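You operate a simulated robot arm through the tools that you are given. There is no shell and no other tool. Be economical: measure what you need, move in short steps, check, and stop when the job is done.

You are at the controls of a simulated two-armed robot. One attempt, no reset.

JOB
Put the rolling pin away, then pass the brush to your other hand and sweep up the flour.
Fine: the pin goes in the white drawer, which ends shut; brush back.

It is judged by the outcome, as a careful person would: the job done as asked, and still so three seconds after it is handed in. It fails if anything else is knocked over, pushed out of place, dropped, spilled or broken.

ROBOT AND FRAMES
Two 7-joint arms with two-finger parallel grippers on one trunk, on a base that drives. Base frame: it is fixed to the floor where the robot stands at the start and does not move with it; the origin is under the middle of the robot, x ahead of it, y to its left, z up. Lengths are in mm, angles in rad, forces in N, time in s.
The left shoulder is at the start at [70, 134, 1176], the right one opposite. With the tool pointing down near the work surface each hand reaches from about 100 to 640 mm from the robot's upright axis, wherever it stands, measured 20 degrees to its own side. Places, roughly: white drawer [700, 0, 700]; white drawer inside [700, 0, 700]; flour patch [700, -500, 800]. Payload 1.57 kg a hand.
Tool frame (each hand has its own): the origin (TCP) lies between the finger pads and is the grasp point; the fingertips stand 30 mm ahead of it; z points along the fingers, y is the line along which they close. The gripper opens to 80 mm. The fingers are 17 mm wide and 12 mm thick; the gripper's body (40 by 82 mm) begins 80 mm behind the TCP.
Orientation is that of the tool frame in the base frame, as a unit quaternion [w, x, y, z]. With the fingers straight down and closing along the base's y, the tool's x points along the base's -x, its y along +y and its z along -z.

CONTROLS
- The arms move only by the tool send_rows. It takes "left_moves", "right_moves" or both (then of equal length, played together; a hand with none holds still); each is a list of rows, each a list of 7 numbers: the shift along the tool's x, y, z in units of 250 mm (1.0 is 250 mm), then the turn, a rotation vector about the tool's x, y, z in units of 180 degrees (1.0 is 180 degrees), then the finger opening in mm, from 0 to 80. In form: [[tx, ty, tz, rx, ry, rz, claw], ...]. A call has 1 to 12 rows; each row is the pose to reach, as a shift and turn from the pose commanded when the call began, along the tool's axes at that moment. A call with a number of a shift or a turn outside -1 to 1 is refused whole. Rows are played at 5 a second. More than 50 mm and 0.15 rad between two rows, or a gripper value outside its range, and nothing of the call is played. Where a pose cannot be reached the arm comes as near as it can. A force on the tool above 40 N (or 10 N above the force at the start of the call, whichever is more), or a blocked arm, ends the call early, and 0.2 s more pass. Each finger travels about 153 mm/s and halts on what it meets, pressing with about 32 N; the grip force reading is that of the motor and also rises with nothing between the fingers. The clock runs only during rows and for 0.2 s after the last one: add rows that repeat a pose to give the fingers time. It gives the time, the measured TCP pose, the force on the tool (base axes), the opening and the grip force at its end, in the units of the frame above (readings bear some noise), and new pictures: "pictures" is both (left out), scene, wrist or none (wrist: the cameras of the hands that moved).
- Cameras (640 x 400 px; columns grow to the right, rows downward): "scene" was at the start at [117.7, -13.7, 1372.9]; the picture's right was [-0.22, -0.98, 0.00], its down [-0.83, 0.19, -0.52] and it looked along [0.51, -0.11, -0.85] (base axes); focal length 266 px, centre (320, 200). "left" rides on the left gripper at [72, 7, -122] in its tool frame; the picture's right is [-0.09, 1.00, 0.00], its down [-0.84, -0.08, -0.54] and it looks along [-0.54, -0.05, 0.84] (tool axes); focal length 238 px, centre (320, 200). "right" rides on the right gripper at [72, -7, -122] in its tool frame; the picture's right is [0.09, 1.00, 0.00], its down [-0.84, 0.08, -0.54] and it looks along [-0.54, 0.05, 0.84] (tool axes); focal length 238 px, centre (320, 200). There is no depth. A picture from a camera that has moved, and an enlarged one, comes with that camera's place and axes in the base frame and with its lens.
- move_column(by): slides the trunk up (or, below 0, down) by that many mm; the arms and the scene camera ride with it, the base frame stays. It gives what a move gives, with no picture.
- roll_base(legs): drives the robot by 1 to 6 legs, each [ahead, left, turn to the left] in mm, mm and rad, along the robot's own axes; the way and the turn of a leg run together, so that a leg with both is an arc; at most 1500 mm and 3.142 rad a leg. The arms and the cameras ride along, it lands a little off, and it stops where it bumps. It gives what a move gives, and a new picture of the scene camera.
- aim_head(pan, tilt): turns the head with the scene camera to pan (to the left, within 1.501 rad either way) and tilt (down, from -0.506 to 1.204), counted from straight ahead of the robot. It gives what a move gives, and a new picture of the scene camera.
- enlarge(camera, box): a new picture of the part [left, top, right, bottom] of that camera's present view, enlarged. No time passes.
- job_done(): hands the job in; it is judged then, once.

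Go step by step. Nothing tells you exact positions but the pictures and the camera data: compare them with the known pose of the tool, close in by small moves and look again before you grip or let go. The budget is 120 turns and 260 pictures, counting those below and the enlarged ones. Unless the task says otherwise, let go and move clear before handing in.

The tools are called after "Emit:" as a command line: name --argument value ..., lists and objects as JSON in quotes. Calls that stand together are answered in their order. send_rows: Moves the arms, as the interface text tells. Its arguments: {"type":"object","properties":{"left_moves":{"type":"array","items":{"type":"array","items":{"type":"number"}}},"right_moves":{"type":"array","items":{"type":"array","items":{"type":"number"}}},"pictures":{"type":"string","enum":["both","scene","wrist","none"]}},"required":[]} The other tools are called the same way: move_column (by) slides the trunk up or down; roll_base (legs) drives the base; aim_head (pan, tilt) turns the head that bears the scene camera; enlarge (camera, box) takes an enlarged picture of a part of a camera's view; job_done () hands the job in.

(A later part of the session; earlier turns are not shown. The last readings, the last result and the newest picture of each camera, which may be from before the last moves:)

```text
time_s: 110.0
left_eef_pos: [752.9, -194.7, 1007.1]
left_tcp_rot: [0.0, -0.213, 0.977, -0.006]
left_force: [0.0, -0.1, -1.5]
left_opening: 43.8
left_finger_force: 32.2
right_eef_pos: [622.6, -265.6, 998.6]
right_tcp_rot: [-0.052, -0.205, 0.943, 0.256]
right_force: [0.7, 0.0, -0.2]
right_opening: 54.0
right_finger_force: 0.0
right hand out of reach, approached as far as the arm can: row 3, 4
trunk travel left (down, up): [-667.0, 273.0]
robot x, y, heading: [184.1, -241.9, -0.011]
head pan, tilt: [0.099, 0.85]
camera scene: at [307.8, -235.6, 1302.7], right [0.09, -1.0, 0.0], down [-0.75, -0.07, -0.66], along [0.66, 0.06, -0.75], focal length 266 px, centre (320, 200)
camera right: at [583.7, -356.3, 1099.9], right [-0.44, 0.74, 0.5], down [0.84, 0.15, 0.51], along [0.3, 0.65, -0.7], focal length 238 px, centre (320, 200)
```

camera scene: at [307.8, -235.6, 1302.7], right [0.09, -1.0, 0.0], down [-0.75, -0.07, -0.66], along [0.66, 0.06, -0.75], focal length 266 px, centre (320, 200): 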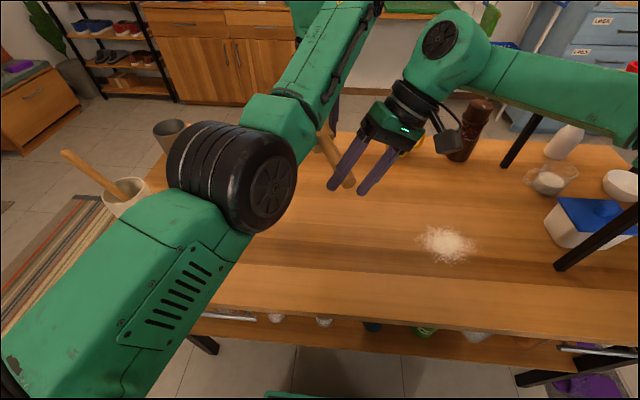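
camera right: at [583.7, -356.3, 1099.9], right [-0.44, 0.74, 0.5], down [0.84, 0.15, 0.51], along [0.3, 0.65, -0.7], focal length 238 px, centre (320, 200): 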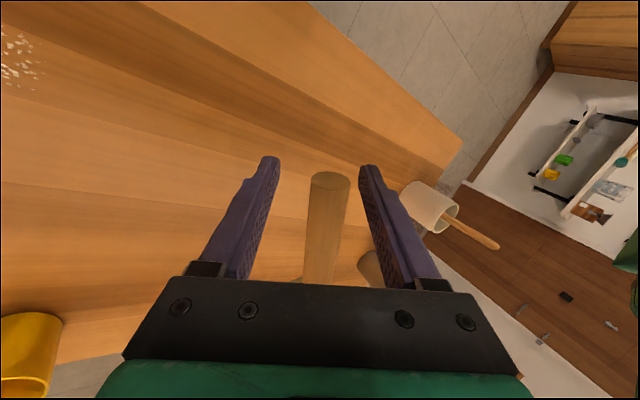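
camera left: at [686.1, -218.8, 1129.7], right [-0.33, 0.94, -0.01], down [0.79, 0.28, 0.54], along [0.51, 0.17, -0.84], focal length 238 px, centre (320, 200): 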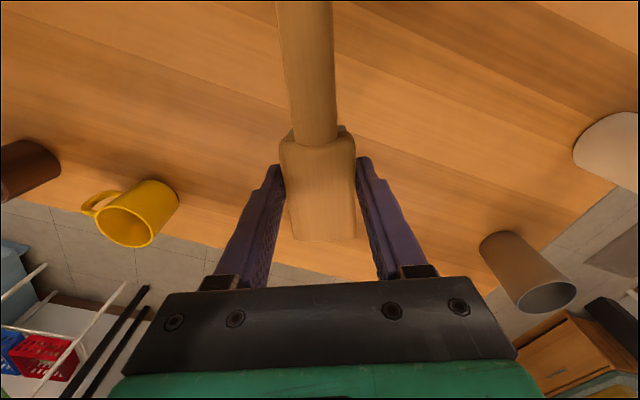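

The handle end is between the fingers but only just; I'll slide the brush ~30 mm further into the right hand with the left.

Emit:
send_rows --left_moves '[[0.04, -0.01, 0, 0, 0, 0, 20], [0.08, -0.02, 0.01, 0, 0, 0, 20], [0.12, -0.02, 0.01, 0, 0, 0, 20]]' --pictures "none"

Emit:
enlarge --camera "right" --box '[0, 0, 640, 400]'

```text
time_s: 110.8
left_eef_pos: [746.7, -219.9, 1006.0]
left_tcp_rot: [-0.001, -0.213, 0.977, -0.006]
left_force: [-0.7, -0.9, -1.0]
left_opening: 44.3
left_finger_force: 31.9
left hand out of reach, approached as far as the arm can: row 2, 3
right_eef_pos: [622.4, -266.0, 1000.1]
right_tcp_rot: [-0.052, -0.205, 0.943, 0.257]
right_force: [0.8, 0.8, 0.7]
right_opening: 54.2
right_finger_force: 0.0
trunk travel left (down, up): [-667.0, 273.0]
robot x, y, heading: [176.5, -241.6, -0.007]
head pan, tilt: [0.099, 0.85]
```

```text
1.00 times, centred on (320, 200) of right
camera zoom: at [583.6, -356.8, 1100.1], right [-0.44, 0.74, 0.5], down [0.84, 0.15, 0.51], along [0.3, 0.65, -0.7], focal length 238 px, centre (320, 200)
```

zoom: 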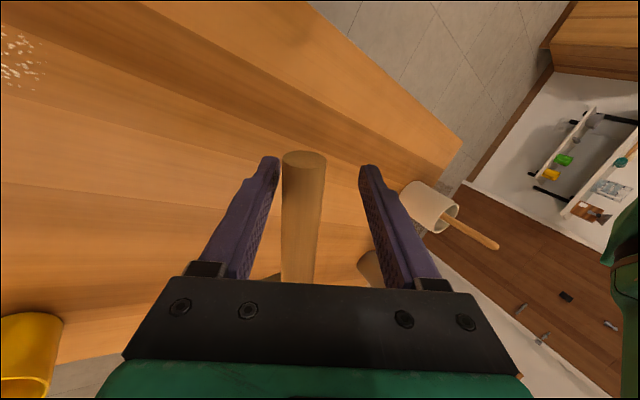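

Emit:
send_rows --right_moves '[[0, -0.028, 0.02, 0, 0, 0, 50], [0, -0.028, 0.02, 0, 0, 0, 40], [0, -0.028, 0.02, 0, 0, 0, 30]]' --pictures "none"

Emit:
enlarge --camera "right" --box '[160, 100, 480, 300]'

```text
time_s: 111.6
left_eef_pos: [747.0, -218.7, 1006.6]
left_tcp_rot: [-0.002, -0.212, 0.977, -0.006]
left_force: [0.4, 0.5, -0.3]
left_opening: 43.8
left_finger_force: 32.2
right_eef_pos: [625.6, -269.7, 992.0]
right_tcp_rot: [-0.053, -0.205, 0.943, 0.258]
right_force: [1.0, 0.2, 0.0]
right_opening: 29.8
right_finger_force: 0.0
trunk travel left (down, up): [-667.0, 273.0]
robot x, y, heading: [175.1, -244.9, -0.015]
head pan, tilt: [0.099, 0.85]
```

```text
2.00 times, centred on (320, 200) of right
camera zoom: at [586.6, -360.9, 1093.2], right [-0.44, 0.74, 0.5], down [0.84, 0.16, 0.51], along [0.3, 0.65, -0.7], focal length 477 px, centre (320, 200)
```

zoom: 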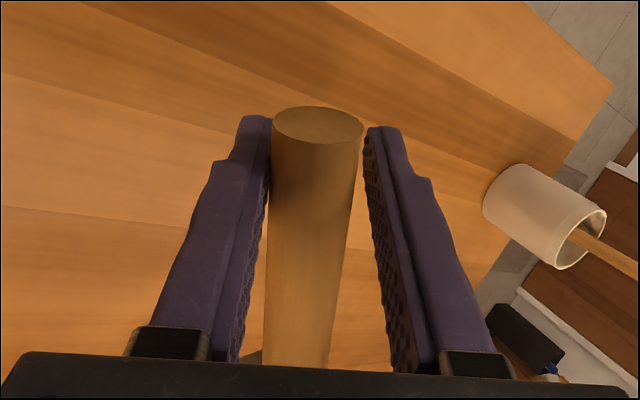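

Handle sits between the pads. Closing the right hand, then the left will let go.

Emit:
send_rows --right_moves '[[0, 0, 0, 0, 0, 0, 20], [0, 0, 0, 0, 0, 0, 8], [0, 0, 0, 0, 0, 0, 8], [0, 0, 0, 0, 0, 0, 8]]' --pictures "wrist"

```text
time_s: 112.6
left_eef_pos: [747.6, -217.7, 1006.0]
left_tcp_rot: [-0.001, -0.214, 0.977, -0.006]
left_force: [-5.5, 7.7, 5.7]
left_opening: 44.7
left_finger_force: 32.0
right_eef_pos: [625.2, -270.1, 992.0]
right_tcp_rot: [-0.052, -0.204, 0.944, 0.255]
right_force: [3.6, -8.9, -5.5]
right_opening: 24.0
right_finger_force: 31.8
trunk travel left (down, up): [-667.0, 273.0]
robot x, y, heading: [180.3, -246.0, -0.01]
head pan, tilt: [0.099, 0.85]
camera right: at [586.7, -361.1, 1092.9], right [-0.44, 0.74, 0.5], down [0.85, 0.16, 0.51], along [0.3, 0.65, -0.7], focal length 238 px, centre (320, 200)
```

right: 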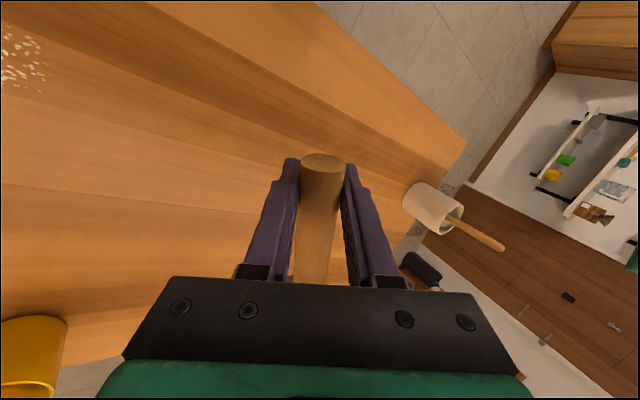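

Emit:
send_rows --left_moves '[[0, 0, 0, 0, 0, 0, 55], [0, 0, 0, 0, 0, 0, 80], [0, 0, -0.1, 0, 0, 0, 80], [0, 0, -0.25, 0, 0, 0, 80], [0, 0, -0.4, 0, 0, 0, 80]]' --pictures "both"

```text
time_s: 113.8
left_eef_pos: [723.0, -212.1, 1101.0]
left_tcp_rot: [0.001, -0.213, 0.977, -0.005]
left_force: [0.0, -0.1, -0.4]
left_opening: 80.1
left_finger_force: 0.1
left hand out of reach, approached as far as the arm can: row 4, 5
right_eef_pos: [623.6, -270.6, 993.2]
right_tcp_rot: [-0.051, -0.205, 0.943, 0.257]
right_force: [-0.5, -0.1, -0.1]
right_opening: 24.2
right_finger_force: 31.9
trunk travel left (down, up): [-667.0, 273.0]
robot x, y, heading: [177.3, -242.4, -0.007]
head pan, tilt: [0.099, 0.85]
camera scene: at [305.5, -237.3, 1302.9], right [0.09, -1.0, 0.0], down [-0.75, -0.07, -0.66], along [0.66, 0.06, -0.75], focal length 266 px, centre (320, 200)
camera left: at [654.8, -234.9, 1223.9], right [-0.33, 0.94, -0.01], down [0.79, 0.29, 0.54], along [0.51, 0.17, -0.84], focal length 238 px, centre (320, 200)
```

scene: 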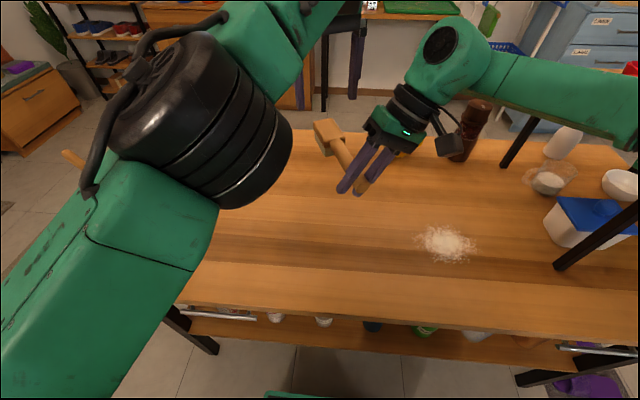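
left: 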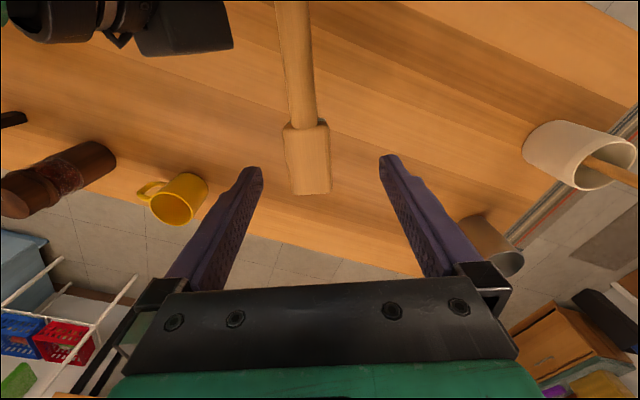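

The brush is now in the right hand. I move it toward the flour, patch centre about (656, -497).

Emit:
send_rows --right_moves '[[0.066, -0.106, -0.032, 0, 0, 0, 8], [0.131, -0.211, -0.064, 0, 0, 0, 8], [0.197, -0.317, -0.096, 0, 0, 0, 8], [0.263, -0.423, -0.127, 0, 0, 0, 8], [0.328, -0.528, -0.159, 0, 0, 0, 8], [0.394, -0.634, -0.191, 0, 0, 0, 8]]' --pictures "none"

Emit:
send_rows --right_moves '[[0.066, -0.106, -0.032, 0, 0.0145, 0.0085, 8], [0.131, -0.211, -0.064, 0, 0.0287, 0.017, 8], [0.197, -0.317, -0.096, 0, 0.0287, 0.017, 8], [0.263, -0.423, -0.127, 0, 0.0287, 0.017, 8], [0.328, -0.528, -0.159, 0, 0.0287, 0.017, 8], [0.394, -0.634, -0.191, 0, 0.0287, 0.017, 8]]' --pictures "none"

Emit:
aim_head --pan -0.45 --tilt 0.8

```text
time_s: 115.2
left_eef_pos: [724.0, -212.0, 1099.6]
left_tcp_rot: [0.0, -0.213, 0.977, -0.006]
left_force: [0.4, 0.4, -0.2]
left_opening: 80.0
left_finger_force: 0.1
right_eef_pos: [552.8, -392.0, 987.1]
right_tcp_rot: [-0.051, -0.199, 0.945, 0.253]
right_force: [0.1, -0.7, 0.1]
right_opening: 24.5
right_finger_force: 31.9
right hand out of reach, approached as far as the arm can: row 1, 2, 3, 4, 5, 6
trunk travel left (down, up): [-667.0, 273.0]
robot x, y, heading: [179.3, -244.3, -0.013]
head pan, tilt: [0.099, 0.85]
```

```text
time_s: 116.6
left_eef_pos: [723.5, -211.7, 1101.9]
left_tcp_rot: [-0.001, -0.213, 0.977, -0.006]
left_force: [-0.6, -0.5, -0.5]
left_opening: 79.9
left_finger_force: 0.1
right_eef_pos: [484.4, -464.9, 1003.5]
right_tcp_rot: [-0.101, -0.187, 0.946, 0.243]
right_force: [0.4, 1.3, 0.3]
right_opening: 24.0
right_finger_force: 32.4
right hand out of reach, approached as far as the arm can: row 1, 2, 3, 4, 5, 6
trunk travel left (down, up): [-667.0, 273.0]
robot x, y, heading: [181.8, -243.5, -0.007]
head pan, tilt: [0.099, 0.85]
```

```text
time_s: 117.6
left_eef_pos: [724.0, -211.6, 1100.6]
left_tcp_rot: [0.0, -0.212, 0.977, -0.006]
left_force: [-0.5, -0.2, 0.0]
left_opening: 79.8
left_finger_force: 0.0
right_eef_pos: [484.7, -465.5, 1003.0]
right_tcp_rot: [-0.103, -0.187, 0.946, 0.244]
right_force: [0.2, -0.2, 0.3]
right_opening: 24.1
right_finger_force: 32.3
trunk travel left (down, up): [-667.0, 273.0]
robot x, y, heading: [179.3, -241.7, -0.01]
head pan, tilt: [-0.45, 0.799]
camera scene: at [302.1, -278.9, 1306.7], right [-0.44, -0.9, 0.0], down [-0.64, 0.32, -0.7], along [0.62, -0.31, -0.72], focal length 266 px, centre (320, 200)
```

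scene: 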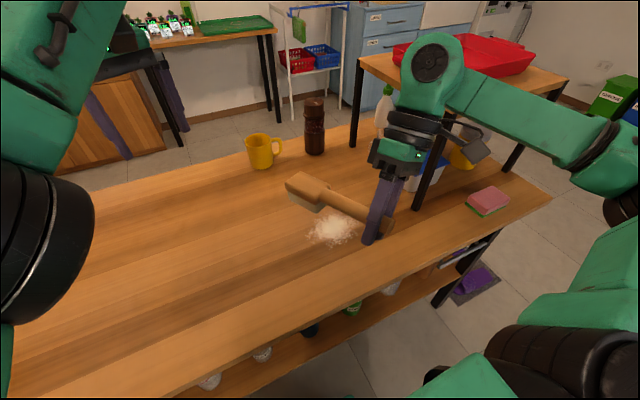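

The wrist is cramped in this yaw. I'll turn the brush 30° about the vertical to a more natural attitude for the right arm, then use small base moves as needed.

Emit:
send_rows --right_moves '[[0, 0, 0, -0.0043, -0.0208, 0.0358, 8], [0, 0, 0, -0.0087, -0.0417, 0.0717, 8], [0, 0, 0, -0.013, -0.0625, 0.1075, 8], [0, 0, 0, -0.0173, -0.0833, 0.1433, 8]]' --pictures "scene"

```text
time_s: 118.6
left_eef_pos: [723.9, -211.8, 1101.6]
left_tcp_rot: [0.0, -0.213, 0.977, -0.005]
left_force: [0.1, -0.7, -0.5]
left_opening: 79.7
left_finger_force: 0.1
right_eef_pos: [488.0, -458.8, 1001.4]
right_tcp_rot: [-0.036, 0.061, 0.962, 0.264]
right_force: [0.2, 0.0, -0.1]
right_opening: 23.9
right_finger_force: 32.2
trunk travel left (down, up): [-667.0, 273.0]
robot x, y, heading: [177.9, -241.8, -0.01]
head pan, tilt: [-0.45, 0.799]
camera scene: at [301.6, -279.1, 1306.8], right [-0.44, -0.9, 0.0], down [-0.64, 0.32, -0.7], along [0.62, -0.31, -0.72], focal length 266 px, centre (320, 200)
```

scene: 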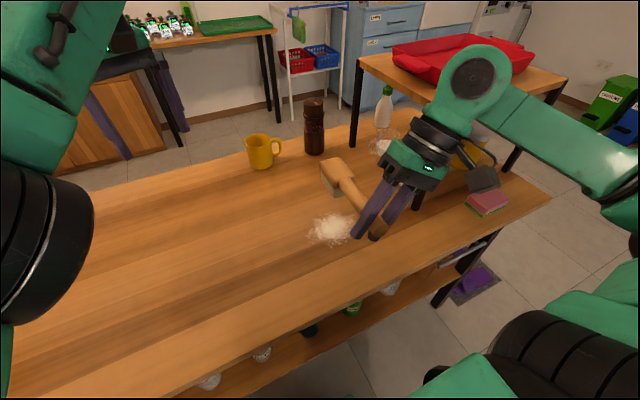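

Emit:
send_rows --right_moves '[[-0.063, -0.116, 0.042, 0, 0, 0, 8], [-0.125, -0.233, 0.083, 0, 0, 0, 8], [-0.188, -0.349, 0.125, 0, 0, 0, 8], [-0.251, -0.465, 0.167, 0, 0, 0, 8], [-0.313, -0.582, 0.208, 0, 0, 0, 8], [-0.376, -0.698, 0.25, 0, 0, 0, 8]]' --pictures "both"

```text
time_s: 120.0
left_eef_pos: [724.7, -211.7, 1101.4]
left_tcp_rot: [0.0, -0.213, 0.977, -0.007]
left_force: [0.2, 0.0, -1.0]
left_opening: 79.8
left_finger_force: 0.0
right_eef_pos: [545.3, -567.6, 875.4]
right_tcp_rot: [-0.037, 0.061, 0.962, 0.265]
right_force: [0.6, 0.4, 0.7]
right_opening: 24.2
right_finger_force: 31.7
right hand out of reach, approached as far as the arm can: row 6
trunk travel left (down, up): [-667.0, 273.0]
robot x, y, heading: [179.9, -244.1, -0.005]
head pan, tilt: [-0.45, 0.799]
camera scene: at [302.0, -278.3, 1306.8], right [-0.44, -0.9, 0.0], down [-0.64, 0.32, -0.7], along [0.62, -0.31, -0.72], focal length 266 px, centre (320, 200)
camera right: at [477.8, -628.4, 982.2], right [0.04, 0.86, 0.51], down [0.86, -0.29, 0.42], along [0.51, 0.42, -0.75], focal length 238 px, centre (320, 200)
```

scene: 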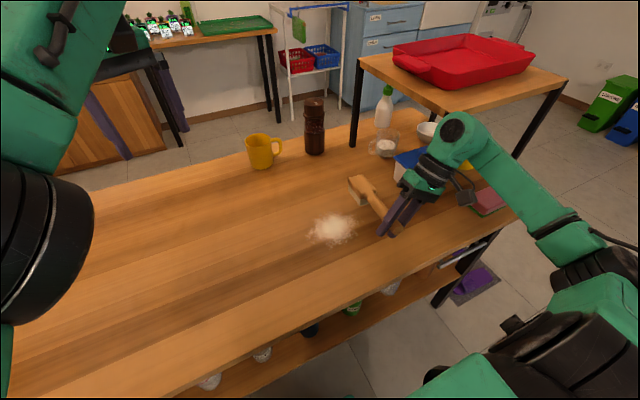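
right: 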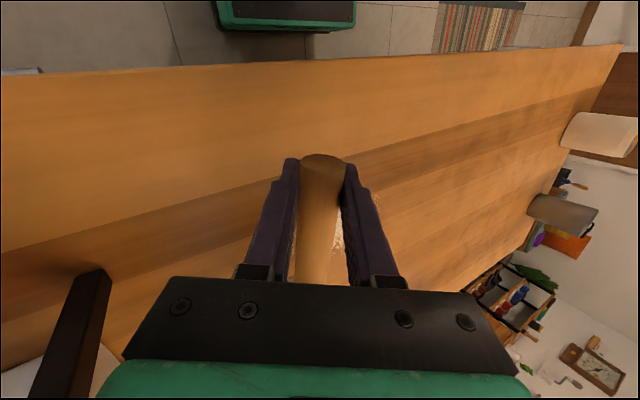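

Emit:
move_column --by -45

Emit:
enlarge --camera "scene" --box '[250, 120, 490, 270]'

```text
time_s: 120.9
left_eef_pos: [723.2, -211.9, 1055.4]
left_tcp_rot: [-0.001, -0.213, 0.977, -0.005]
left_force: [0.2, -0.5, -0.2]
left_opening: 79.9
left_finger_force: 0.1
right_eef_pos: [544.3, -568.7, 829.4]
right_tcp_rot: [-0.036, 0.06, 0.962, 0.265]
right_force: [0.4, 0.3, -0.7]
right_opening: 24.3
right_finger_force: 32.1
trunk travel left (down, up): [-622.0, 318.0]
robot x, y, heading: [177.8, -242.4, -0.011]
head pan, tilt: [-0.45, 0.799]
```

```text
2.67 times, centred on (370, 195) of scene
camera zoom: at [301.9, -278.9, 1261.7], right [-0.44, -0.9, 0.0], down [-0.64, 0.32, -0.7], along [0.62, -0.31, -0.72], focal length 709 px, centre (187, 213)
```

zoom: 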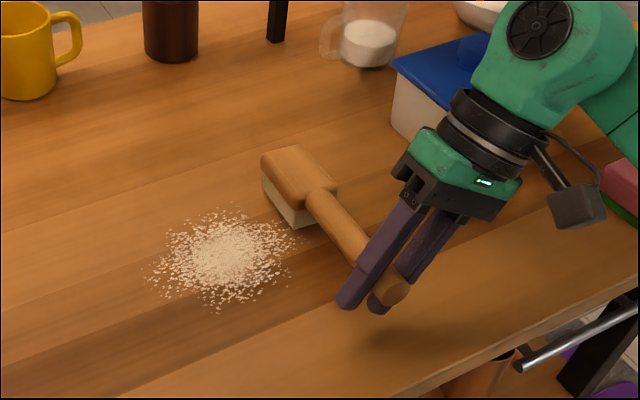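

The bristles are just at the table right of the flour. First stroke: sweep across toward the left.

Emit:
send_rows --right_moves '[[-0.0016, -0.008, 0.0137, 0, 0, 0, 8], [0.0108, 0.1, 0.0785, 0, 0, 0, 8], [0.0233, 0.208, 0.1433, 0, 0, 0, 8], [0.0357, 0.316, 0.208, 0, 0, 0, 8], [0.048, 0.424, 0.273, 0, 0, 0, 8], [0.0605, 0.532, 0.3377, 0, 0, 0, 8], [0.0729, 0.64, 0.4027, 0, 0, 0, 8]]' --pictures "scene"

Emit:
enlarge --camera "scene" --box '[210, 120, 450, 270]'

```text
time_s: 122.5
left_eef_pos: [724.2, -210.6, 1055.1]
left_tcp_rot: [-0.002, -0.213, 0.977, -0.007]
left_force: [0.6, -0.2, 0.7]
left_opening: 79.8
left_finger_force: 0.0
right_eef_pos: [545.3, -376.2, 824.9]
right_tcp_rot: [-0.036, 0.061, 0.962, 0.264]
right_force: [-1.2, -0.3, -0.4]
right_opening: 24.0
right_finger_force: 31.9
trunk travel left (down, up): [-622.0, 318.0]
robot x, y, heading: [177.4, -244.5, -0.012]
head pan, tilt: [-0.45, 0.799]
camera scene: at [302.4, -278.0, 1261.7], right [-0.44, -0.9, 0.0], down [-0.64, 0.32, -0.7], along [0.62, -0.31, -0.72], focal length 266 px, centre (320, 200)
```

scene: 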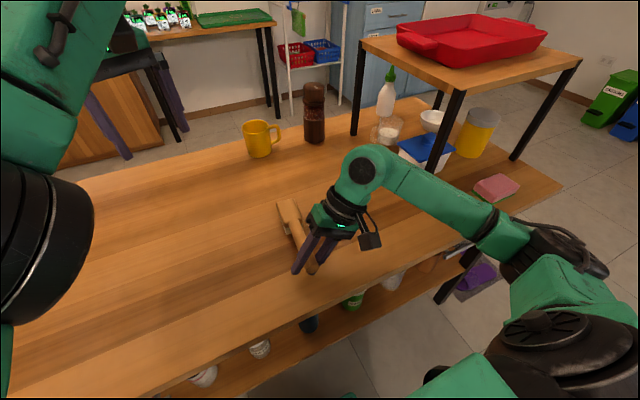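

```text
2.67 times, centred on (330, 195) of scene
camera zoom: at [302.4, -278.0, 1261.7], right [-0.44, -0.9, 0.0], down [-0.64, 0.32, -0.7], along [0.62, -0.31, -0.72], focal length 709 px, centre (293, 213)
```

zoom: 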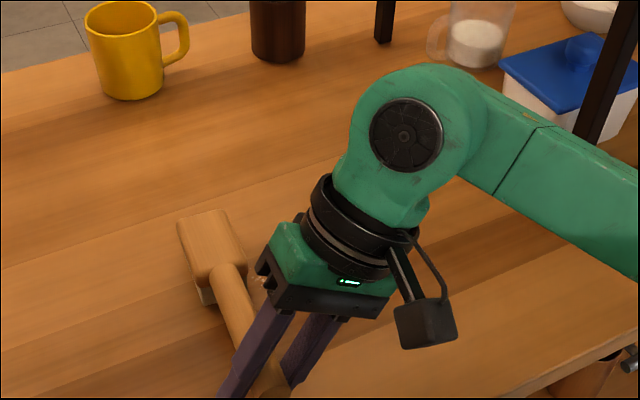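

Emit:
send_rows --right_moves '[[0.089, -0.012, 0.003, 0, 0, 0, 8], [0.178, -0.0245, 0.0067, 0, 0, 0, 8], [0.1655, -0.133, -0.058, 0, 0, 0, 8], [0.153, -0.241, -0.123, 0, 0, 0, 8], [0.1406, -0.349, -0.188, 0, 0, 0, 8], [0.128, -0.457, -0.253, 0, 0, 0, 8], [0.1157, -0.565, -0.317, 0, 0, 0, 8], [0.1033, -0.673, -0.382, 0, 0, 0, 8]]' --pictures "none"

Emit:
enlarge --camera "scene" --box '[230, 120, 470, 270]'

```text
time_s: 123.9
left_eef_pos: [722.8, -210.5, 1056.3]
left_tcp_rot: [-0.001, -0.213, 0.977, -0.006]
left_force: [0.1, -0.5, -0.5]
left_opening: 80.2
left_finger_force: 0.1
right_eef_pos: [491.8, -501.7, 818.9]
right_tcp_rot: [-0.052, 0.065, 0.959, 0.271]
right_force: [-1.0, 1.9, 6.9]
right_opening: 24.3
right_finger_force: 32.0
right hand out of reach, approached as far as the arm can: row 7
trunk travel left (down, up): [-622.0, 318.0]
robot x, y, heading: [177.3, -243.7, -0.011]
head pan, tilt: [-0.45, 0.799]
stopped in row 7 (right hand): the force on the tool passed its limit (the readings are from after the stop); the commanded pose is now the measured one
```

```text
2.67 times, centred on (350, 195) of scene
camera zoom: at [300.8, -277.8, 1262.0], right [-0.44, -0.9, 0.0], down [-0.64, 0.32, -0.7], along [0.63, -0.31, -0.72], focal length 709 px, centre (240, 213)
```

zoom: 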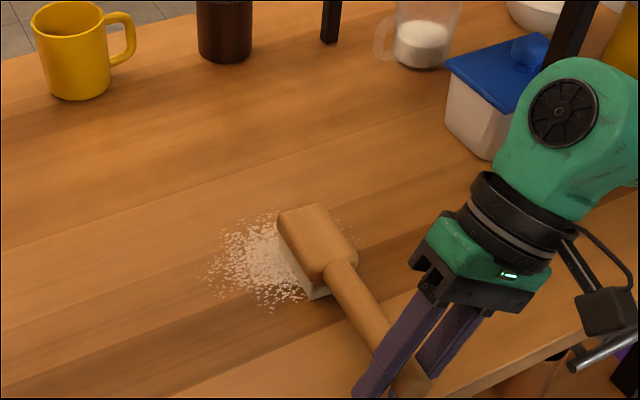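

The flour is still there; the bristles probably only grazed it, and the right arm was near its limit. I'll lift, shift the left arm outward, and move the base right for better reach.

Emit:
send_rows --left_moves '[[-0.05, 0.11, 0, 0, 0, 0, 80], [-0.1, 0.22, 0, 0, 0, 0, 80], [-0.15, 0.33, 0, 0, 0, 0, 80], [-0.2, 0.437, 0, 0, 0, 0, 80]]' --right_moves '[[0.01, 0.04, -0.07, 0, 0, 0, 8], [0.016, 0.08, -0.137, 0, 0, 0, 8], [0.016, 0.08, -0.137, 0, 0, 0, 8], [0.016, 0.08, -0.137, 0, 0, 0, 8]]' --pictures "none"

Emit:
roll_base --legs '[[0, -120, 0]]'

Emit:
enlarge --camera "scene" --box '[200, 120, 440, 270]'

```text
time_s: 124.9
left_eef_pos: [743.6, -153.9, 1075.1]
left_tcp_rot: [0.016, -0.213, 0.977, -0.021]
left_force: [-0.3, -0.4, 1.2]
left_opening: 80.1
left_finger_force: 0.1
left hand out of reach, approached as far as the arm can: row 1, 2, 3, 4
right_eef_pos: [494.9, -497.8, 856.9]
right_tcp_rot: [-0.054, 0.066, 0.959, 0.27]
right_force: [0.7, 0.1, 0.3]
right_opening: 24.1
right_finger_force: 32.2
trunk travel left (down, up): [-622.0, 318.0]
robot x, y, heading: [179.3, -245.1, -0.012]
head pan, tilt: [-0.45, 0.799]
```

```text
time_s: 126.2
left_eef_pos: [742.4, -278.4, 1074.8]
left_tcp_rot: [0.017, -0.213, 0.977, -0.02]
left_force: [-0.2, 0.7, 0.7]
left_opening: 79.8
left_finger_force: 0.0
right_eef_pos: [492.2, -623.7, 856.0]
right_tcp_rot: [-0.054, 0.066, 0.959, 0.27]
right_force: [0.1, 0.2, -0.3]
right_opening: 24.3
right_finger_force: 32.1
trunk travel left (down, up): [-622.0, 318.0]
robot x, y, heading: [176.9, -368.9, -0.007]
head pan, tilt: [-0.45, 0.799]
camera scene: at [301.1, -400.9, 1261.7], right [-0.44, -0.9, 0.0], down [-0.64, 0.32, -0.7], along [0.63, -0.31, -0.72], focal length 266 px, centre (320, 200)
```

scene: 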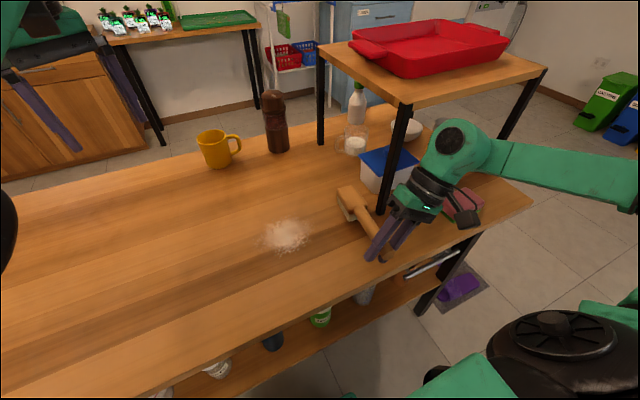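

```text
2.67 times, centred on (320, 195) of scene
camera zoom: at [301.1, -400.9, 1261.7], right [-0.44, -0.9, 0.0], down [-0.64, 0.32, -0.7], along [0.63, -0.31, -0.72], focal length 709 px, centre (320, 213)
```

zoom: 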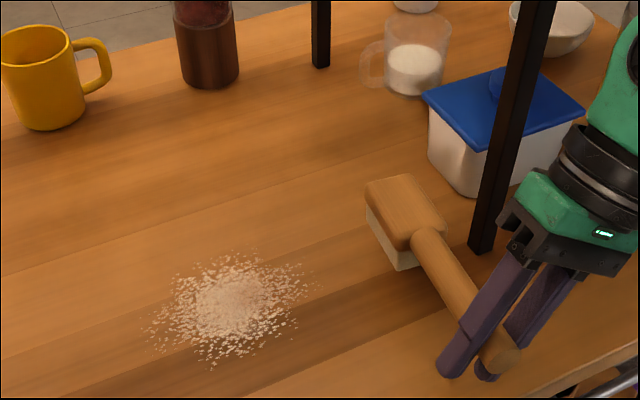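

The patch looks fainter, so stroking does work. I'll centre the base a little better and make several firmer strokes.

Emit:
roll_base --legs '[[-35, 70, 0]]'

```text
time_s: 127.2
left_eef_pos: [707.1, -208.6, 1076.1]
left_tcp_rot: [0.017, -0.214, 0.976, -0.02]
left_force: [-0.6, 0.7, -0.4]
left_opening: 79.9
left_finger_force: 0.2
right_eef_pos: [459.4, -554.4, 856.3]
right_tcp_rot: [-0.054, 0.065, 0.959, 0.271]
right_force: [-0.2, 0.5, 0.0]
right_opening: 24.1
right_finger_force: 31.9
trunk travel left (down, up): [-622.0, 318.0]
robot x, y, heading: [143.8, -298.5, -0.003]
head pan, tilt: [-0.45, 0.799]
camera scene: at [267.4, -332.6, 1261.7], right [-0.44, -0.9, 0.0], down [-0.64, 0.32, -0.7], along [0.63, -0.31, -0.72], focal length 266 px, centre (320, 200)
```

scene: 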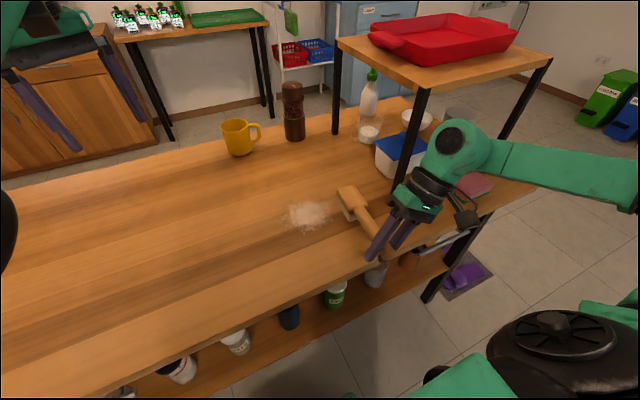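

Emit:
send_rows --right_moves '[[-0.117, -0.043, -0.045, 0, 0, 0, 8], [-0.243, -0.118, -0.04, 0, -0.007, -0.0043, 8], [-0.252, -0.154, 0.021, 0, -0.0142, -0.0086, 8], [-0.2365, -0.019, 0.105, 0, -0.0142, -0.0086, 8], [-0.221, 0.116, 0.189, 0, -0.0142, -0.0086, 8], [-0.2055, 0.251, 0.273, 0, -0.0142, -0.0086, 8], [-0.19, 0.386, 0.357, 0, -0.0142, -0.0086, 8], [-0.1745, 0.521, 0.441, 0, -0.0142, -0.0086, 8]]' --pictures "none"

Emit:
enlarge --camera "scene" --box '[200, 120, 440, 270]'

```text
time_s: 129.0
left_eef_pos: [707.3, -208.3, 1074.1]
left_tcp_rot: [0.015, -0.214, 0.976, -0.02]
left_force: [0.4, -0.1, -0.1]
left_opening: 80.1
left_finger_force: 0.1
right_eef_pos: [516.9, -387.9, 824.9]
right_tcp_rot: [-0.029, 0.058, 0.961, 0.269]
right_force: [-0.3, -1.0, 0.5]
right_opening: 24.3
right_finger_force: 32.4
trunk travel left (down, up): [-622.0, 318.0]
robot x, y, heading: [144.1, -299.6, -0.006]
head pan, tilt: [-0.45, 0.799]
```

```text
2.67 times, centred on (320, 195) of scene
camera zoom: at [268.0, -331.1, 1261.7], right [-0.44, -0.9, 0.0], down [-0.64, 0.32, -0.7], along [0.63, -0.31, -0.72], focal length 709 px, centre (320, 213)
```

zoom: 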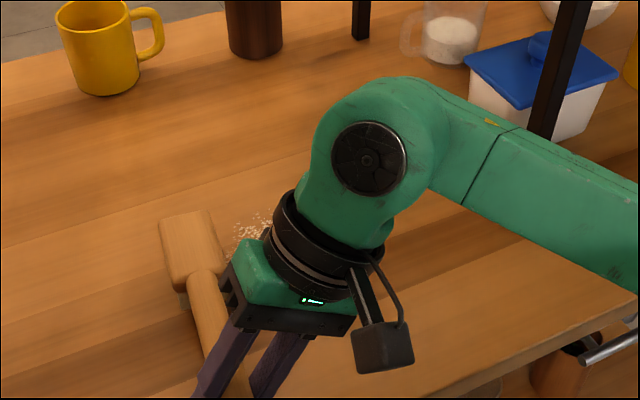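

Emit:
send_rows --right_moves '[[-0.08, 0.004, 0.008, 0, 0, 0, 8], [-0.16, 0.014, 0.006, 0, 0, 0, 8], [-0.1754, -0.1217, -0.077, 0, 0, 0, 8], [-0.191, -0.257, -0.16, 0, 0, 0, 8], [-0.206, -0.393, -0.244, 0, 0, 0, 8], [-0.222, -0.529, -0.327, 0, 0, 0, 8], [-0.237, -0.664, -0.41, 0, 0, 0, 8]]' --pictures "none"

Emit:
enlarge --camera "scene" --box '[200, 120, 440, 270]'

```text
time_s: 130.6
left_eef_pos: [707.6, -210.4, 1075.5]
left_tcp_rot: [0.017, -0.214, 0.977, -0.02]
left_force: [-0.7, -0.9, 0.3]
left_opening: 80.0
left_finger_force: 0.0
right_eef_pos: [551.8, -591.1, 822.3]
right_tcp_rot: [-0.029, 0.058, 0.961, 0.27]
right_force: [-0.4, 0.2, -0.6]
right_opening: 24.2
right_finger_force: 31.7
trunk travel left (down, up): [-622.0, 318.0]
robot x, y, heading: [147.9, -295.7, -0.002]
head pan, tilt: [-0.45, 0.799]
```

```text
2.67 times, centred on (320, 195) of scene
camera zoom: at [267.3, -333.3, 1261.7], right [-0.44, -0.9, 0.0], down [-0.64, 0.32, -0.7], along [0.63, -0.31, -0.72], focal length 709 px, centre (320, 213)
```

zoom: 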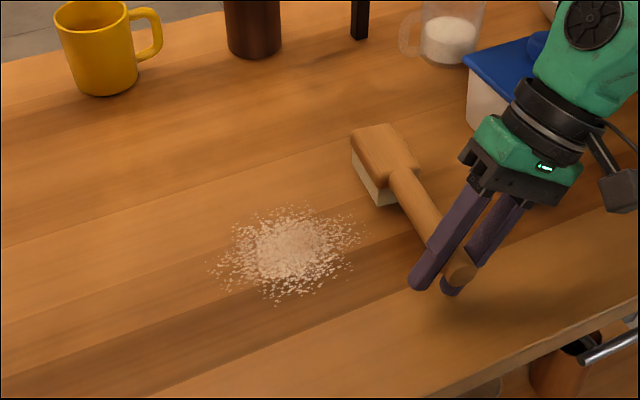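

The flour fades with each pass. Continuing with back-and-forth strokes over the middle.

Emit:
send_rows --right_moves '[[0.087, -0.015, 0.009, 0, 0, 0, 8], [0.1047, 0.141, 0.1047, 0, 0, 0, 8], [0.1224, 0.297, 0.2004, 0, 0, 0, 8], [0.14, 0.453, 0.296, 0, 0, 0, 8], [0.158, 0.609, 0.392, 0, 0, 0, 8], [0.14, 0.453, 0.296, 0, 0, 0, 8], [0.1224, 0.297, 0.2004, 0, 0, 0, 8], [0.1047, 0.141, 0.1047, 0, 0, 0, 8], [0.087, -0.015, 0.009, 0, 0, 0, 8]]' --pictures "none"

Emit:
enlarge --camera "scene" --box '[200, 120, 440, 270]'

```text
time_s: 132.6
left_eef_pos: [707.3, -211.0, 1076.0]
left_tcp_rot: [0.017, -0.214, 0.977, -0.019]
left_force: [-0.4, -0.1, 0.3]
left_opening: 79.8
left_finger_force: 0.1
right_eef_pos: [532.1, -591.8, 818.1]
right_tcp_rot: [-0.028, 0.058, 0.961, 0.27]
right_force: [0.3, 0.2, -0.4]
right_opening: 24.1
right_finger_force: 32.4
trunk travel left (down, up): [-622.0, 318.0]
robot x, y, heading: [147.2, -299.0, -0.006]
head pan, tilt: [-0.45, 0.799]
```

```text
2.67 times, centred on (320, 195) of scene
camera zoom: at [267.0, -334.7, 1261.6], right [-0.44, -0.9, 0.0], down [-0.64, 0.32, -0.7], along [0.63, -0.31, -0.72], focal length 709 px, centre (320, 213)
```

zoom: 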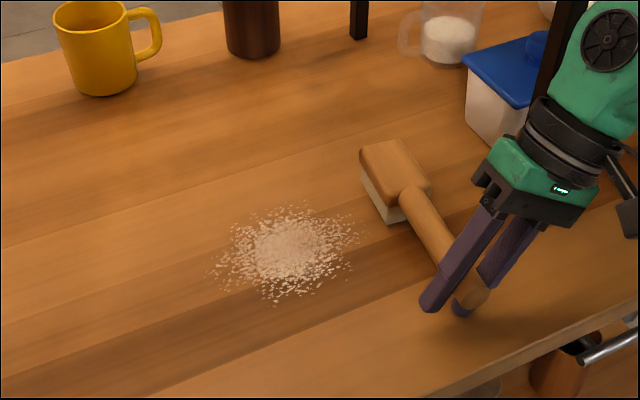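

Bristles still seem to hover slightly. I'll pitch the head down 4° more and find real contact.

Emit:
send_rows --right_moves '[[0.005, 0.025, -0.041, 0, 0.0095, 0.0058, 8], [0.005, 0.025, -0.041, 0, 0.0189, 0.0115, 8], [0.003, 0.012, -0.02, 0, 0.0189, 0.0115, 8]]' --pictures "none"

Emit:
enlarge --camera "scene" --box '[300, 150, 420, 225]'

Emit:
send_rows --right_moves '[[-0.0016, -0.008, 0.0137, 0, 0, 0, 8], [-0.0016, -0.008, 0.0137, 0, 0, 0, 8]]' --pictures "none"

Emit:
send_rows --right_moves '[[-0.0016, -0.008, 0.0137, 0, 0, 0, 8], [-0.0016, -0.008, 0.0137, 0, 0, 0, 8]]' --pictures "none"

```text
time_s: 133.4
left_eef_pos: [706.6, -209.5, 1075.0]
left_tcp_rot: [0.017, -0.213, 0.977, -0.02]
left_force: [-0.6, 0.4, 0.2]
left_opening: 80.2
left_finger_force: 0.0
right_eef_pos: [532.1, -588.9, 826.4]
right_tcp_rot: [-0.06, 0.067, 0.958, 0.271]
right_force: [-0.2, -1.6, 4.9]
right_opening: 24.1
right_finger_force: 31.6
trunk travel left (down, up): [-622.0, 318.0]
robot x, y, heading: [145.4, -300.2, -0.005]
head pan, tilt: [-0.45, 0.799]
```

```text
5.33 times, centred on (360, 188) of scene
camera zoom: at [266.0, -332.1, 1262.0], right [-0.44, -0.9, 0.0], down [-0.64, 0.32, -0.7], along [0.63, -0.31, -0.72], focal length 1419 px, centre (107, 267)
```

zoom: 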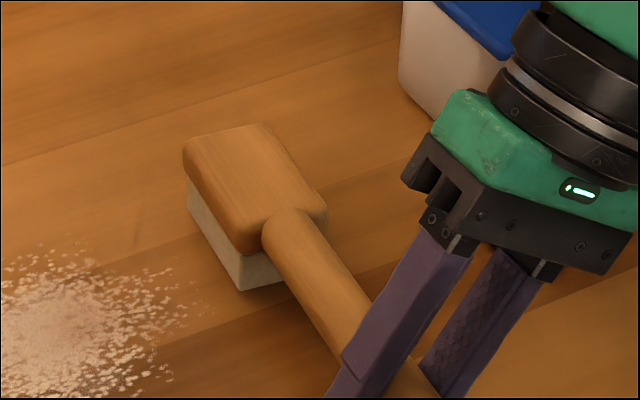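

```text
time_s: 134.0
left_eef_pos: [706.2, -208.8, 1075.9]
left_tcp_rot: [0.019, -0.214, 0.977, -0.021]
left_force: [0.0, 0.4, 0.8]
left_opening: 80.1
left_finger_force: 0.1
right_eef_pos: [532.1, -588.7, 821.9]
right_tcp_rot: [-0.062, 0.067, 0.958, 0.271]
right_force: [-2.0, 0.2, 5.9]
right_opening: 24.1
right_finger_force: 32.0
trunk travel left (down, up): [-622.0, 318.0]
robot x, y, heading: [143.2, -295.7, -0.006]
head pan, tilt: [-0.45, 0.799]
```

```text
time_s: 134.6
left_eef_pos: [707.0, -208.5, 1076.0]
left_tcp_rot: [0.017, -0.214, 0.977, -0.02]
left_force: [-0.2, 0.1, -0.3]
left_opening: 80.0
left_finger_force: 0.0
right_eef_pos: [531.4, -587.0, 817.9]
right_tcp_rot: [-0.062, 0.068, 0.958, 0.27]
right_force: [-1.7, -1.2, 10.5]
right_opening: 24.3
right_finger_force: 31.8
trunk travel left (down, up): [-622.0, 318.0]
robot x, y, heading: [145.0, -293.5, -0.007]
head pan, tilt: [-0.45, 0.799]
```

There's light contact now. Stroking again, two lanes.

Emit:
send_rows --right_moves '[[0.02, 0.1615, 0.087, 0, 0, 0, 8], [0.038, 0.317, 0.184, 0, 0, 0, 8], [0.056, 0.4725, 0.281, 0, 0, 0, 8], [0.074, 0.628, 0.378, 0, 0, 0, 8], [0.172, 0.612, 0.386, 0, 0, 0, 8], [0.154, 0.456, 0.289, 0, 0, 0, 8], [0.136, 0.301, 0.192, 0, 0, 0, 8], [0.118, 0.145, 0.095, 0, 0, 0, 8], [0.1, -0.01, -0.002, 0, 0, 0, 8]]' --pictures "none"

Emit:
enlarge --camera "scene" --box '[200, 120, 440, 270]'

```text
time_s: 136.6
left_eef_pos: [707.5, -210.5, 1076.2]
left_tcp_rot: [0.017, -0.214, 0.977, -0.019]
left_force: [-0.3, -0.7, 0.5]
left_opening: 79.7
left_finger_force: 0.1
right_eef_pos: [509.1, -589.9, 822.3]
right_tcp_rot: [-0.063, 0.065, 0.958, 0.272]
right_force: [-0.1, -0.2, -0.5]
right_opening: 24.4
right_finger_force: 31.9
trunk travel left (down, up): [-622.0, 318.0]
robot x, y, heading: [141.0, -294.9, -0.005]
head pan, tilt: [-0.45, 0.799]
```

```text
2.67 times, centred on (320, 195) of scene
camera zoom: at [267.3, -333.4, 1261.6], right [-0.44, -0.9, 0.0], down [-0.64, 0.32, -0.7], along [0.63, -0.31, -0.72], focal length 709 px, centre (320, 213)
```

zoom: 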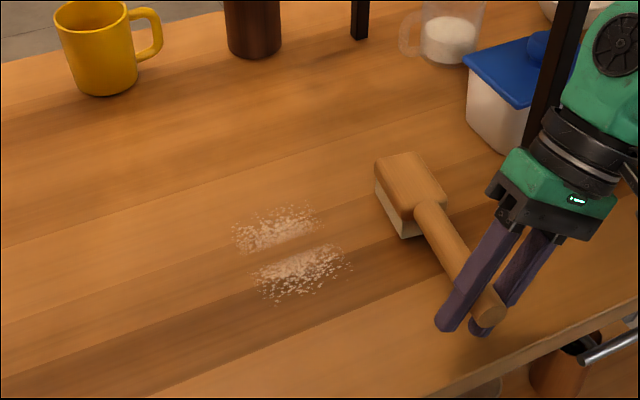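

Real contact wipes clean bands. I'll press a little and work through the remaining lanes.

Emit:
send_rows --right_moves '[[-0.003, -0.01, 0.017, 0, 0, 0, 8], [0.015, 0.1455, 0.114, 0, 0, 0, 8], [0.033, 0.301, 0.211, 0, 0, 0, 8], [0.051, 0.4565, 0.308, 0, 0, 0, 8], [0.069, 0.612, 0.405, 0, 0, 0, 8], [0.132, 0.6015, 0.41, 0, 0, 0, 8], [0.114, 0.446, 0.313, 0, 0, 0, 8], [0.096, 0.2905, 0.216, 0, 0, 0, 8], [0.078, 0.135, 0.119, 0, 0, 0, 8], [0.06, -0.0205, 0.022, 0, 0, 0, 8]]' --pictures "none"

Emit:
enlarge --camera "scene" --box '[200, 120, 440, 270]'

```text
time_s: 137.5
left_eef_pos: [705.2, -210.9, 1077.0]
left_tcp_rot: [0.018, -0.213, 0.977, -0.021]
left_force: [-0.3, 1.1, -0.3]
left_opening: 79.9
left_finger_force: 0.1
right_eef_pos: [507.6, -503.4, 818.8]
right_tcp_rot: [-0.054, 0.071, 0.96, 0.265]
right_force: [-5.1, -13.8, 15.2]
right_opening: 24.1
right_finger_force: 31.9
trunk travel left (down, up): [-622.0, 318.0]
robot x, y, heading: [144.7, -296.5, -0.014]
head pan, tilt: [-0.45, 0.799]
stopped in row 4 (right hand): the force on the tool passed its limit (the readings are from after the stop); the commanded pose is now the measured one
```

```text
2.67 times, centred on (320, 195) of scene
camera zoom: at [264.4, -332.9, 1261.8], right [-0.44, -0.9, 0.0], down [-0.64, 0.32, -0.7], along [0.63, -0.31, -0.72], focal length 709 px, centre (320, 213)
```

zoom: 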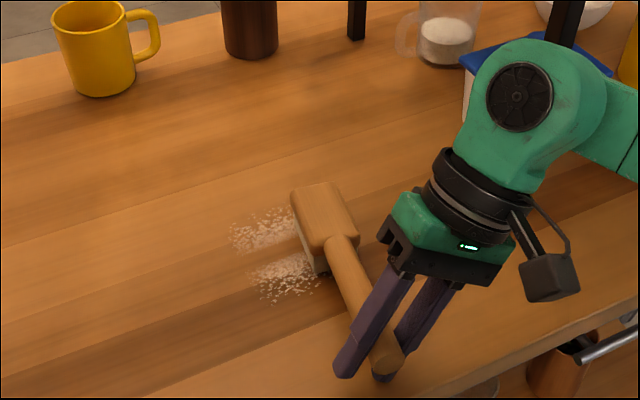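

Emit:
send_rows --right_moves '[[0.014, 0.105, 0.057, 0, 0, 0, 8], [0.027, 0.207, 0.119, 0, 0, 0, 8], [0.04, 0.309, 0.181, 0, 0, 0, 8], [0.103, 0.298, 0.185, 0, 0, 0, 8], [0.09, 0.196, 0.123, 0, 0, 0, 8], [0.077, 0.094, 0.061, 0, 0, 0, 8], [0.064, -0.008, -0.001, 0, 0, 0, 8], [0.051, -0.11, -0.063, 0, 0, 0, 8], [0.038, -0.212, -0.125, 0, 0, 0, 8], [0.025, -0.314, -0.187, 0, 0, 0, 8]]' --pictures "none"

Emit:
enlarge --camera "scene" --box '[200, 120, 440, 270]'

```text
time_s: 139.7
left_eef_pos: [708.7, -210.0, 1075.5]
left_tcp_rot: [0.018, -0.213, 0.977, -0.021]
left_force: [-0.6, -0.3, 1.1]
left_opening: 80.0
left_finger_force: 0.1
right_eef_pos: [495.3, -575.0, 818.0]
right_tcp_rot: [-0.058, 0.073, 0.958, 0.272]
right_force: [1.7, 7.5, 5.4]
right_opening: 24.4
right_finger_force: 31.8
right hand out of reach, approached as far as the arm can: row 10
trunk travel left (down, up): [-622.0, 318.0]
robot x, y, heading: [143.9, -299.5, -0.006]
head pan, tilt: [-0.45, 0.799]
stopped in row 10 (right hand): the force on the tool passed its limit (the readings are from after the stop); the commanded pose is now the measured one
```

```text
2.67 times, centred on (320, 195) of scene
camera zoom: at [267.3, -331.9, 1261.8], right [-0.44, -0.9, 0.0], down [-0.64, 0.32, -0.7], along [0.63, -0.31, -0.72], focal length 709 px, centre (320, 213)
```

zoom: 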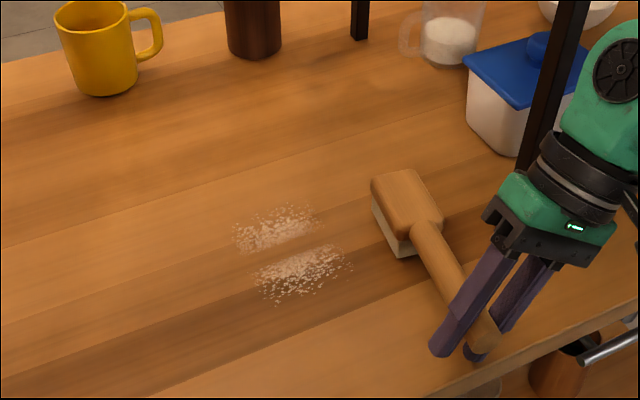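

Emit:
send_rows --right_moves '[[-0.095, 0.049, -0.0585, 0, 0, 0, 8], [-0.2, 0.067, -0.066, 0, 0, 0, 8], [-0.208, 0.04, -0.022, 0, 0, 0, 8], [-0.1905, 0.1746, 0.063, 0, 0, 0, 8], [-0.173, 0.309, 0.148, 0, 0, 0, 8], [-0.156, 0.444, 0.232, 0, 0, 0, 8], [-0.139, 0.578, 0.317, 0, 0, 0, 8], [-0.156, 0.444, 0.232, 0, 0, 0, 8], [-0.173, 0.309, 0.148, 0, 0, 0, 8], [-0.1905, 0.1746, 0.063, 0, 0, 0, 8], [-0.208, 0.04, -0.022, 0, 0, 0, 8]]' --pictures "none"

Emit:
enlarge --camera "scene" --box '[200, 120, 440, 270]'

```text
time_s: 142.1
left_eef_pos: [705.8, -209.3, 1076.6]
left_tcp_rot: [0.017, -0.214, 0.977, -0.021]
left_force: [-0.1, 0.3, -0.5]
left_opening: 80.0
left_finger_force: 0.0
right_eef_pos: [547.4, -573.2, 817.3]
right_tcp_rot: [-0.058, 0.074, 0.958, 0.271]
right_force: [-0.4, 4.4, 4.9]
right_opening: 24.1
right_finger_force: 32.3
trunk travel left (down, up): [-622.0, 318.0]
robot x, y, heading: [145.5, -297.7, -0.008]
head pan, tilt: [-0.45, 0.799]
```

```text
2.67 times, centred on (320, 195) of scene
camera zoom: at [266.4, -332.2, 1261.9], right [-0.44, -0.9, 0.0], down [-0.64, 0.32, -0.7], along [0.63, -0.31, -0.72], focal length 709 px, centre (320, 213)
```

zoom: 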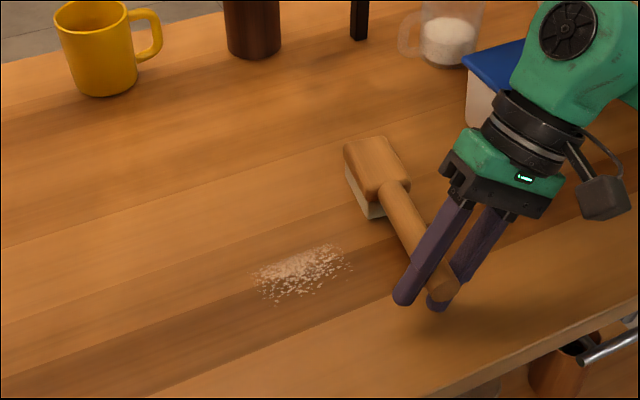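

The far half is gone. Now the remaining near strip at x≈630.

Emit:
send_rows --right_moves '[[0.107, 0.014, -0.044, 0, 0, 0, 8], [0.206, -0.003, -0.037, 0, 0, 0, 8], [0.201, 0.0, 0.035, 0, 0, 0, 8], [0.218, 0.1346, 0.12, 0, 0, 0, 8], [0.236, 0.269, 0.205, 0, 0, 0, 8], [0.253, 0.404, 0.29, 0, 0, 0, 8], [0.27, 0.538, 0.374, 0, 0, 0, 8], [0.253, 0.404, 0.29, 0, 0, 0, 8], [0.236, 0.269, 0.205, 0, 0, 0, 8], [0.218, 0.1346, 0.12, 0, 0, 0, 8], [0.201, 0.0, 0.035, 0, 0, 0, 8]]' --pictures "none"

Emit:
enlarge --camera "scene" --box '[200, 120, 440, 270]'

```text
time_s: 144.5
left_eef_pos: [706.5, -211.2, 1075.3]
left_tcp_rot: [0.017, -0.213, 0.977, -0.02]
left_force: [0.0, 0.6, -0.7]
left_opening: 80.1
left_finger_force: 0.1
right_eef_pos: [495.2, -570.2, 818.4]
right_tcp_rot: [-0.059, 0.074, 0.958, 0.271]
right_force: [-1.1, 4.1, 5.1]
right_opening: 24.2
right_finger_force: 31.8
trunk travel left (down, up): [-622.0, 318.0]
robot x, y, heading: [144.1, -299.8, -0.006]
head pan, tilt: [-0.45, 0.799]
```

```text
2.67 times, centred on (320, 195) of scene
camera zoom: at [266.6, -333.3, 1261.7], right [-0.44, -0.9, 0.0], down [-0.64, 0.32, -0.7], along [0.63, -0.31, -0.72], focal length 709 px, centre (320, 213)
```

zoom: 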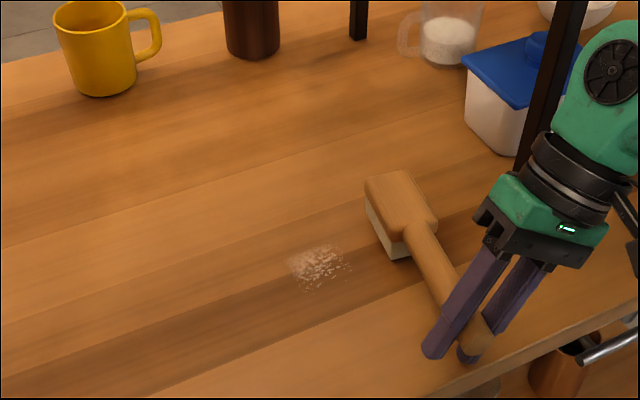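

Emit:
send_rows --right_moves '[[-0.009, 0.0875, 0.0516, 0, 0, 0, 8], [0.002, 0.1716, 0.1046, 0, 0, 0, 8], [0.013, 0.2557, 0.1576, 0, 0, 0, 8], [0.0236, 0.34, 0.211, 0, 0, 0, 8], [0.063, 0.333, 0.214, 0, 0, 0, 8], [0.052, 0.249, 0.161, 0, 0, 0, 8], [0.041, 0.165, 0.108, 0, 0, 0, 8], [0.03, 0.081, 0.055, 0, 0, 0, 8], [0.02, -0.003, 0.002, 0, 0, 0, 8]]' --pictures "none"

Emit:
enlarge --camera "scene" --box '[200, 120, 440, 270]'

```text
time_s: 146.5
left_eef_pos: [707.6, -211.0, 1076.7]
left_tcp_rot: [0.016, -0.212, 0.977, -0.02]
left_force: [-0.2, 0.6, 0.0]
left_opening: 80.0
left_finger_force: 0.0
right_eef_pos: [492.4, -568.1, 819.7]
right_tcp_rot: [-0.058, 0.073, 0.958, 0.272]
right_force: [-0.3, 1.2, 0.0]
right_opening: 24.2
right_finger_force: 32.2
trunk travel left (down, up): [-622.0, 318.0]
robot x, y, heading: [141.8, -297.8, -0.008]
head pan, tilt: [-0.45, 0.799]
```

```text
2.67 times, centred on (320, 195) of scene
camera zoom: at [267.1, -333.5, 1261.7], right [-0.44, -0.9, 0.0], down [-0.64, 0.32, -0.7], along [0.63, -0.31, -0.72], focal length 709 px, centre (320, 213)
```

zoom: 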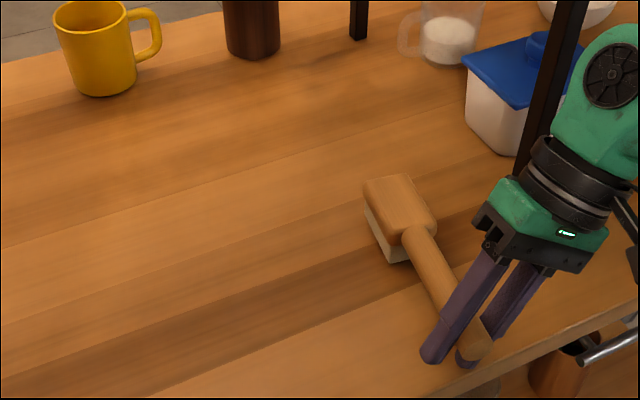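

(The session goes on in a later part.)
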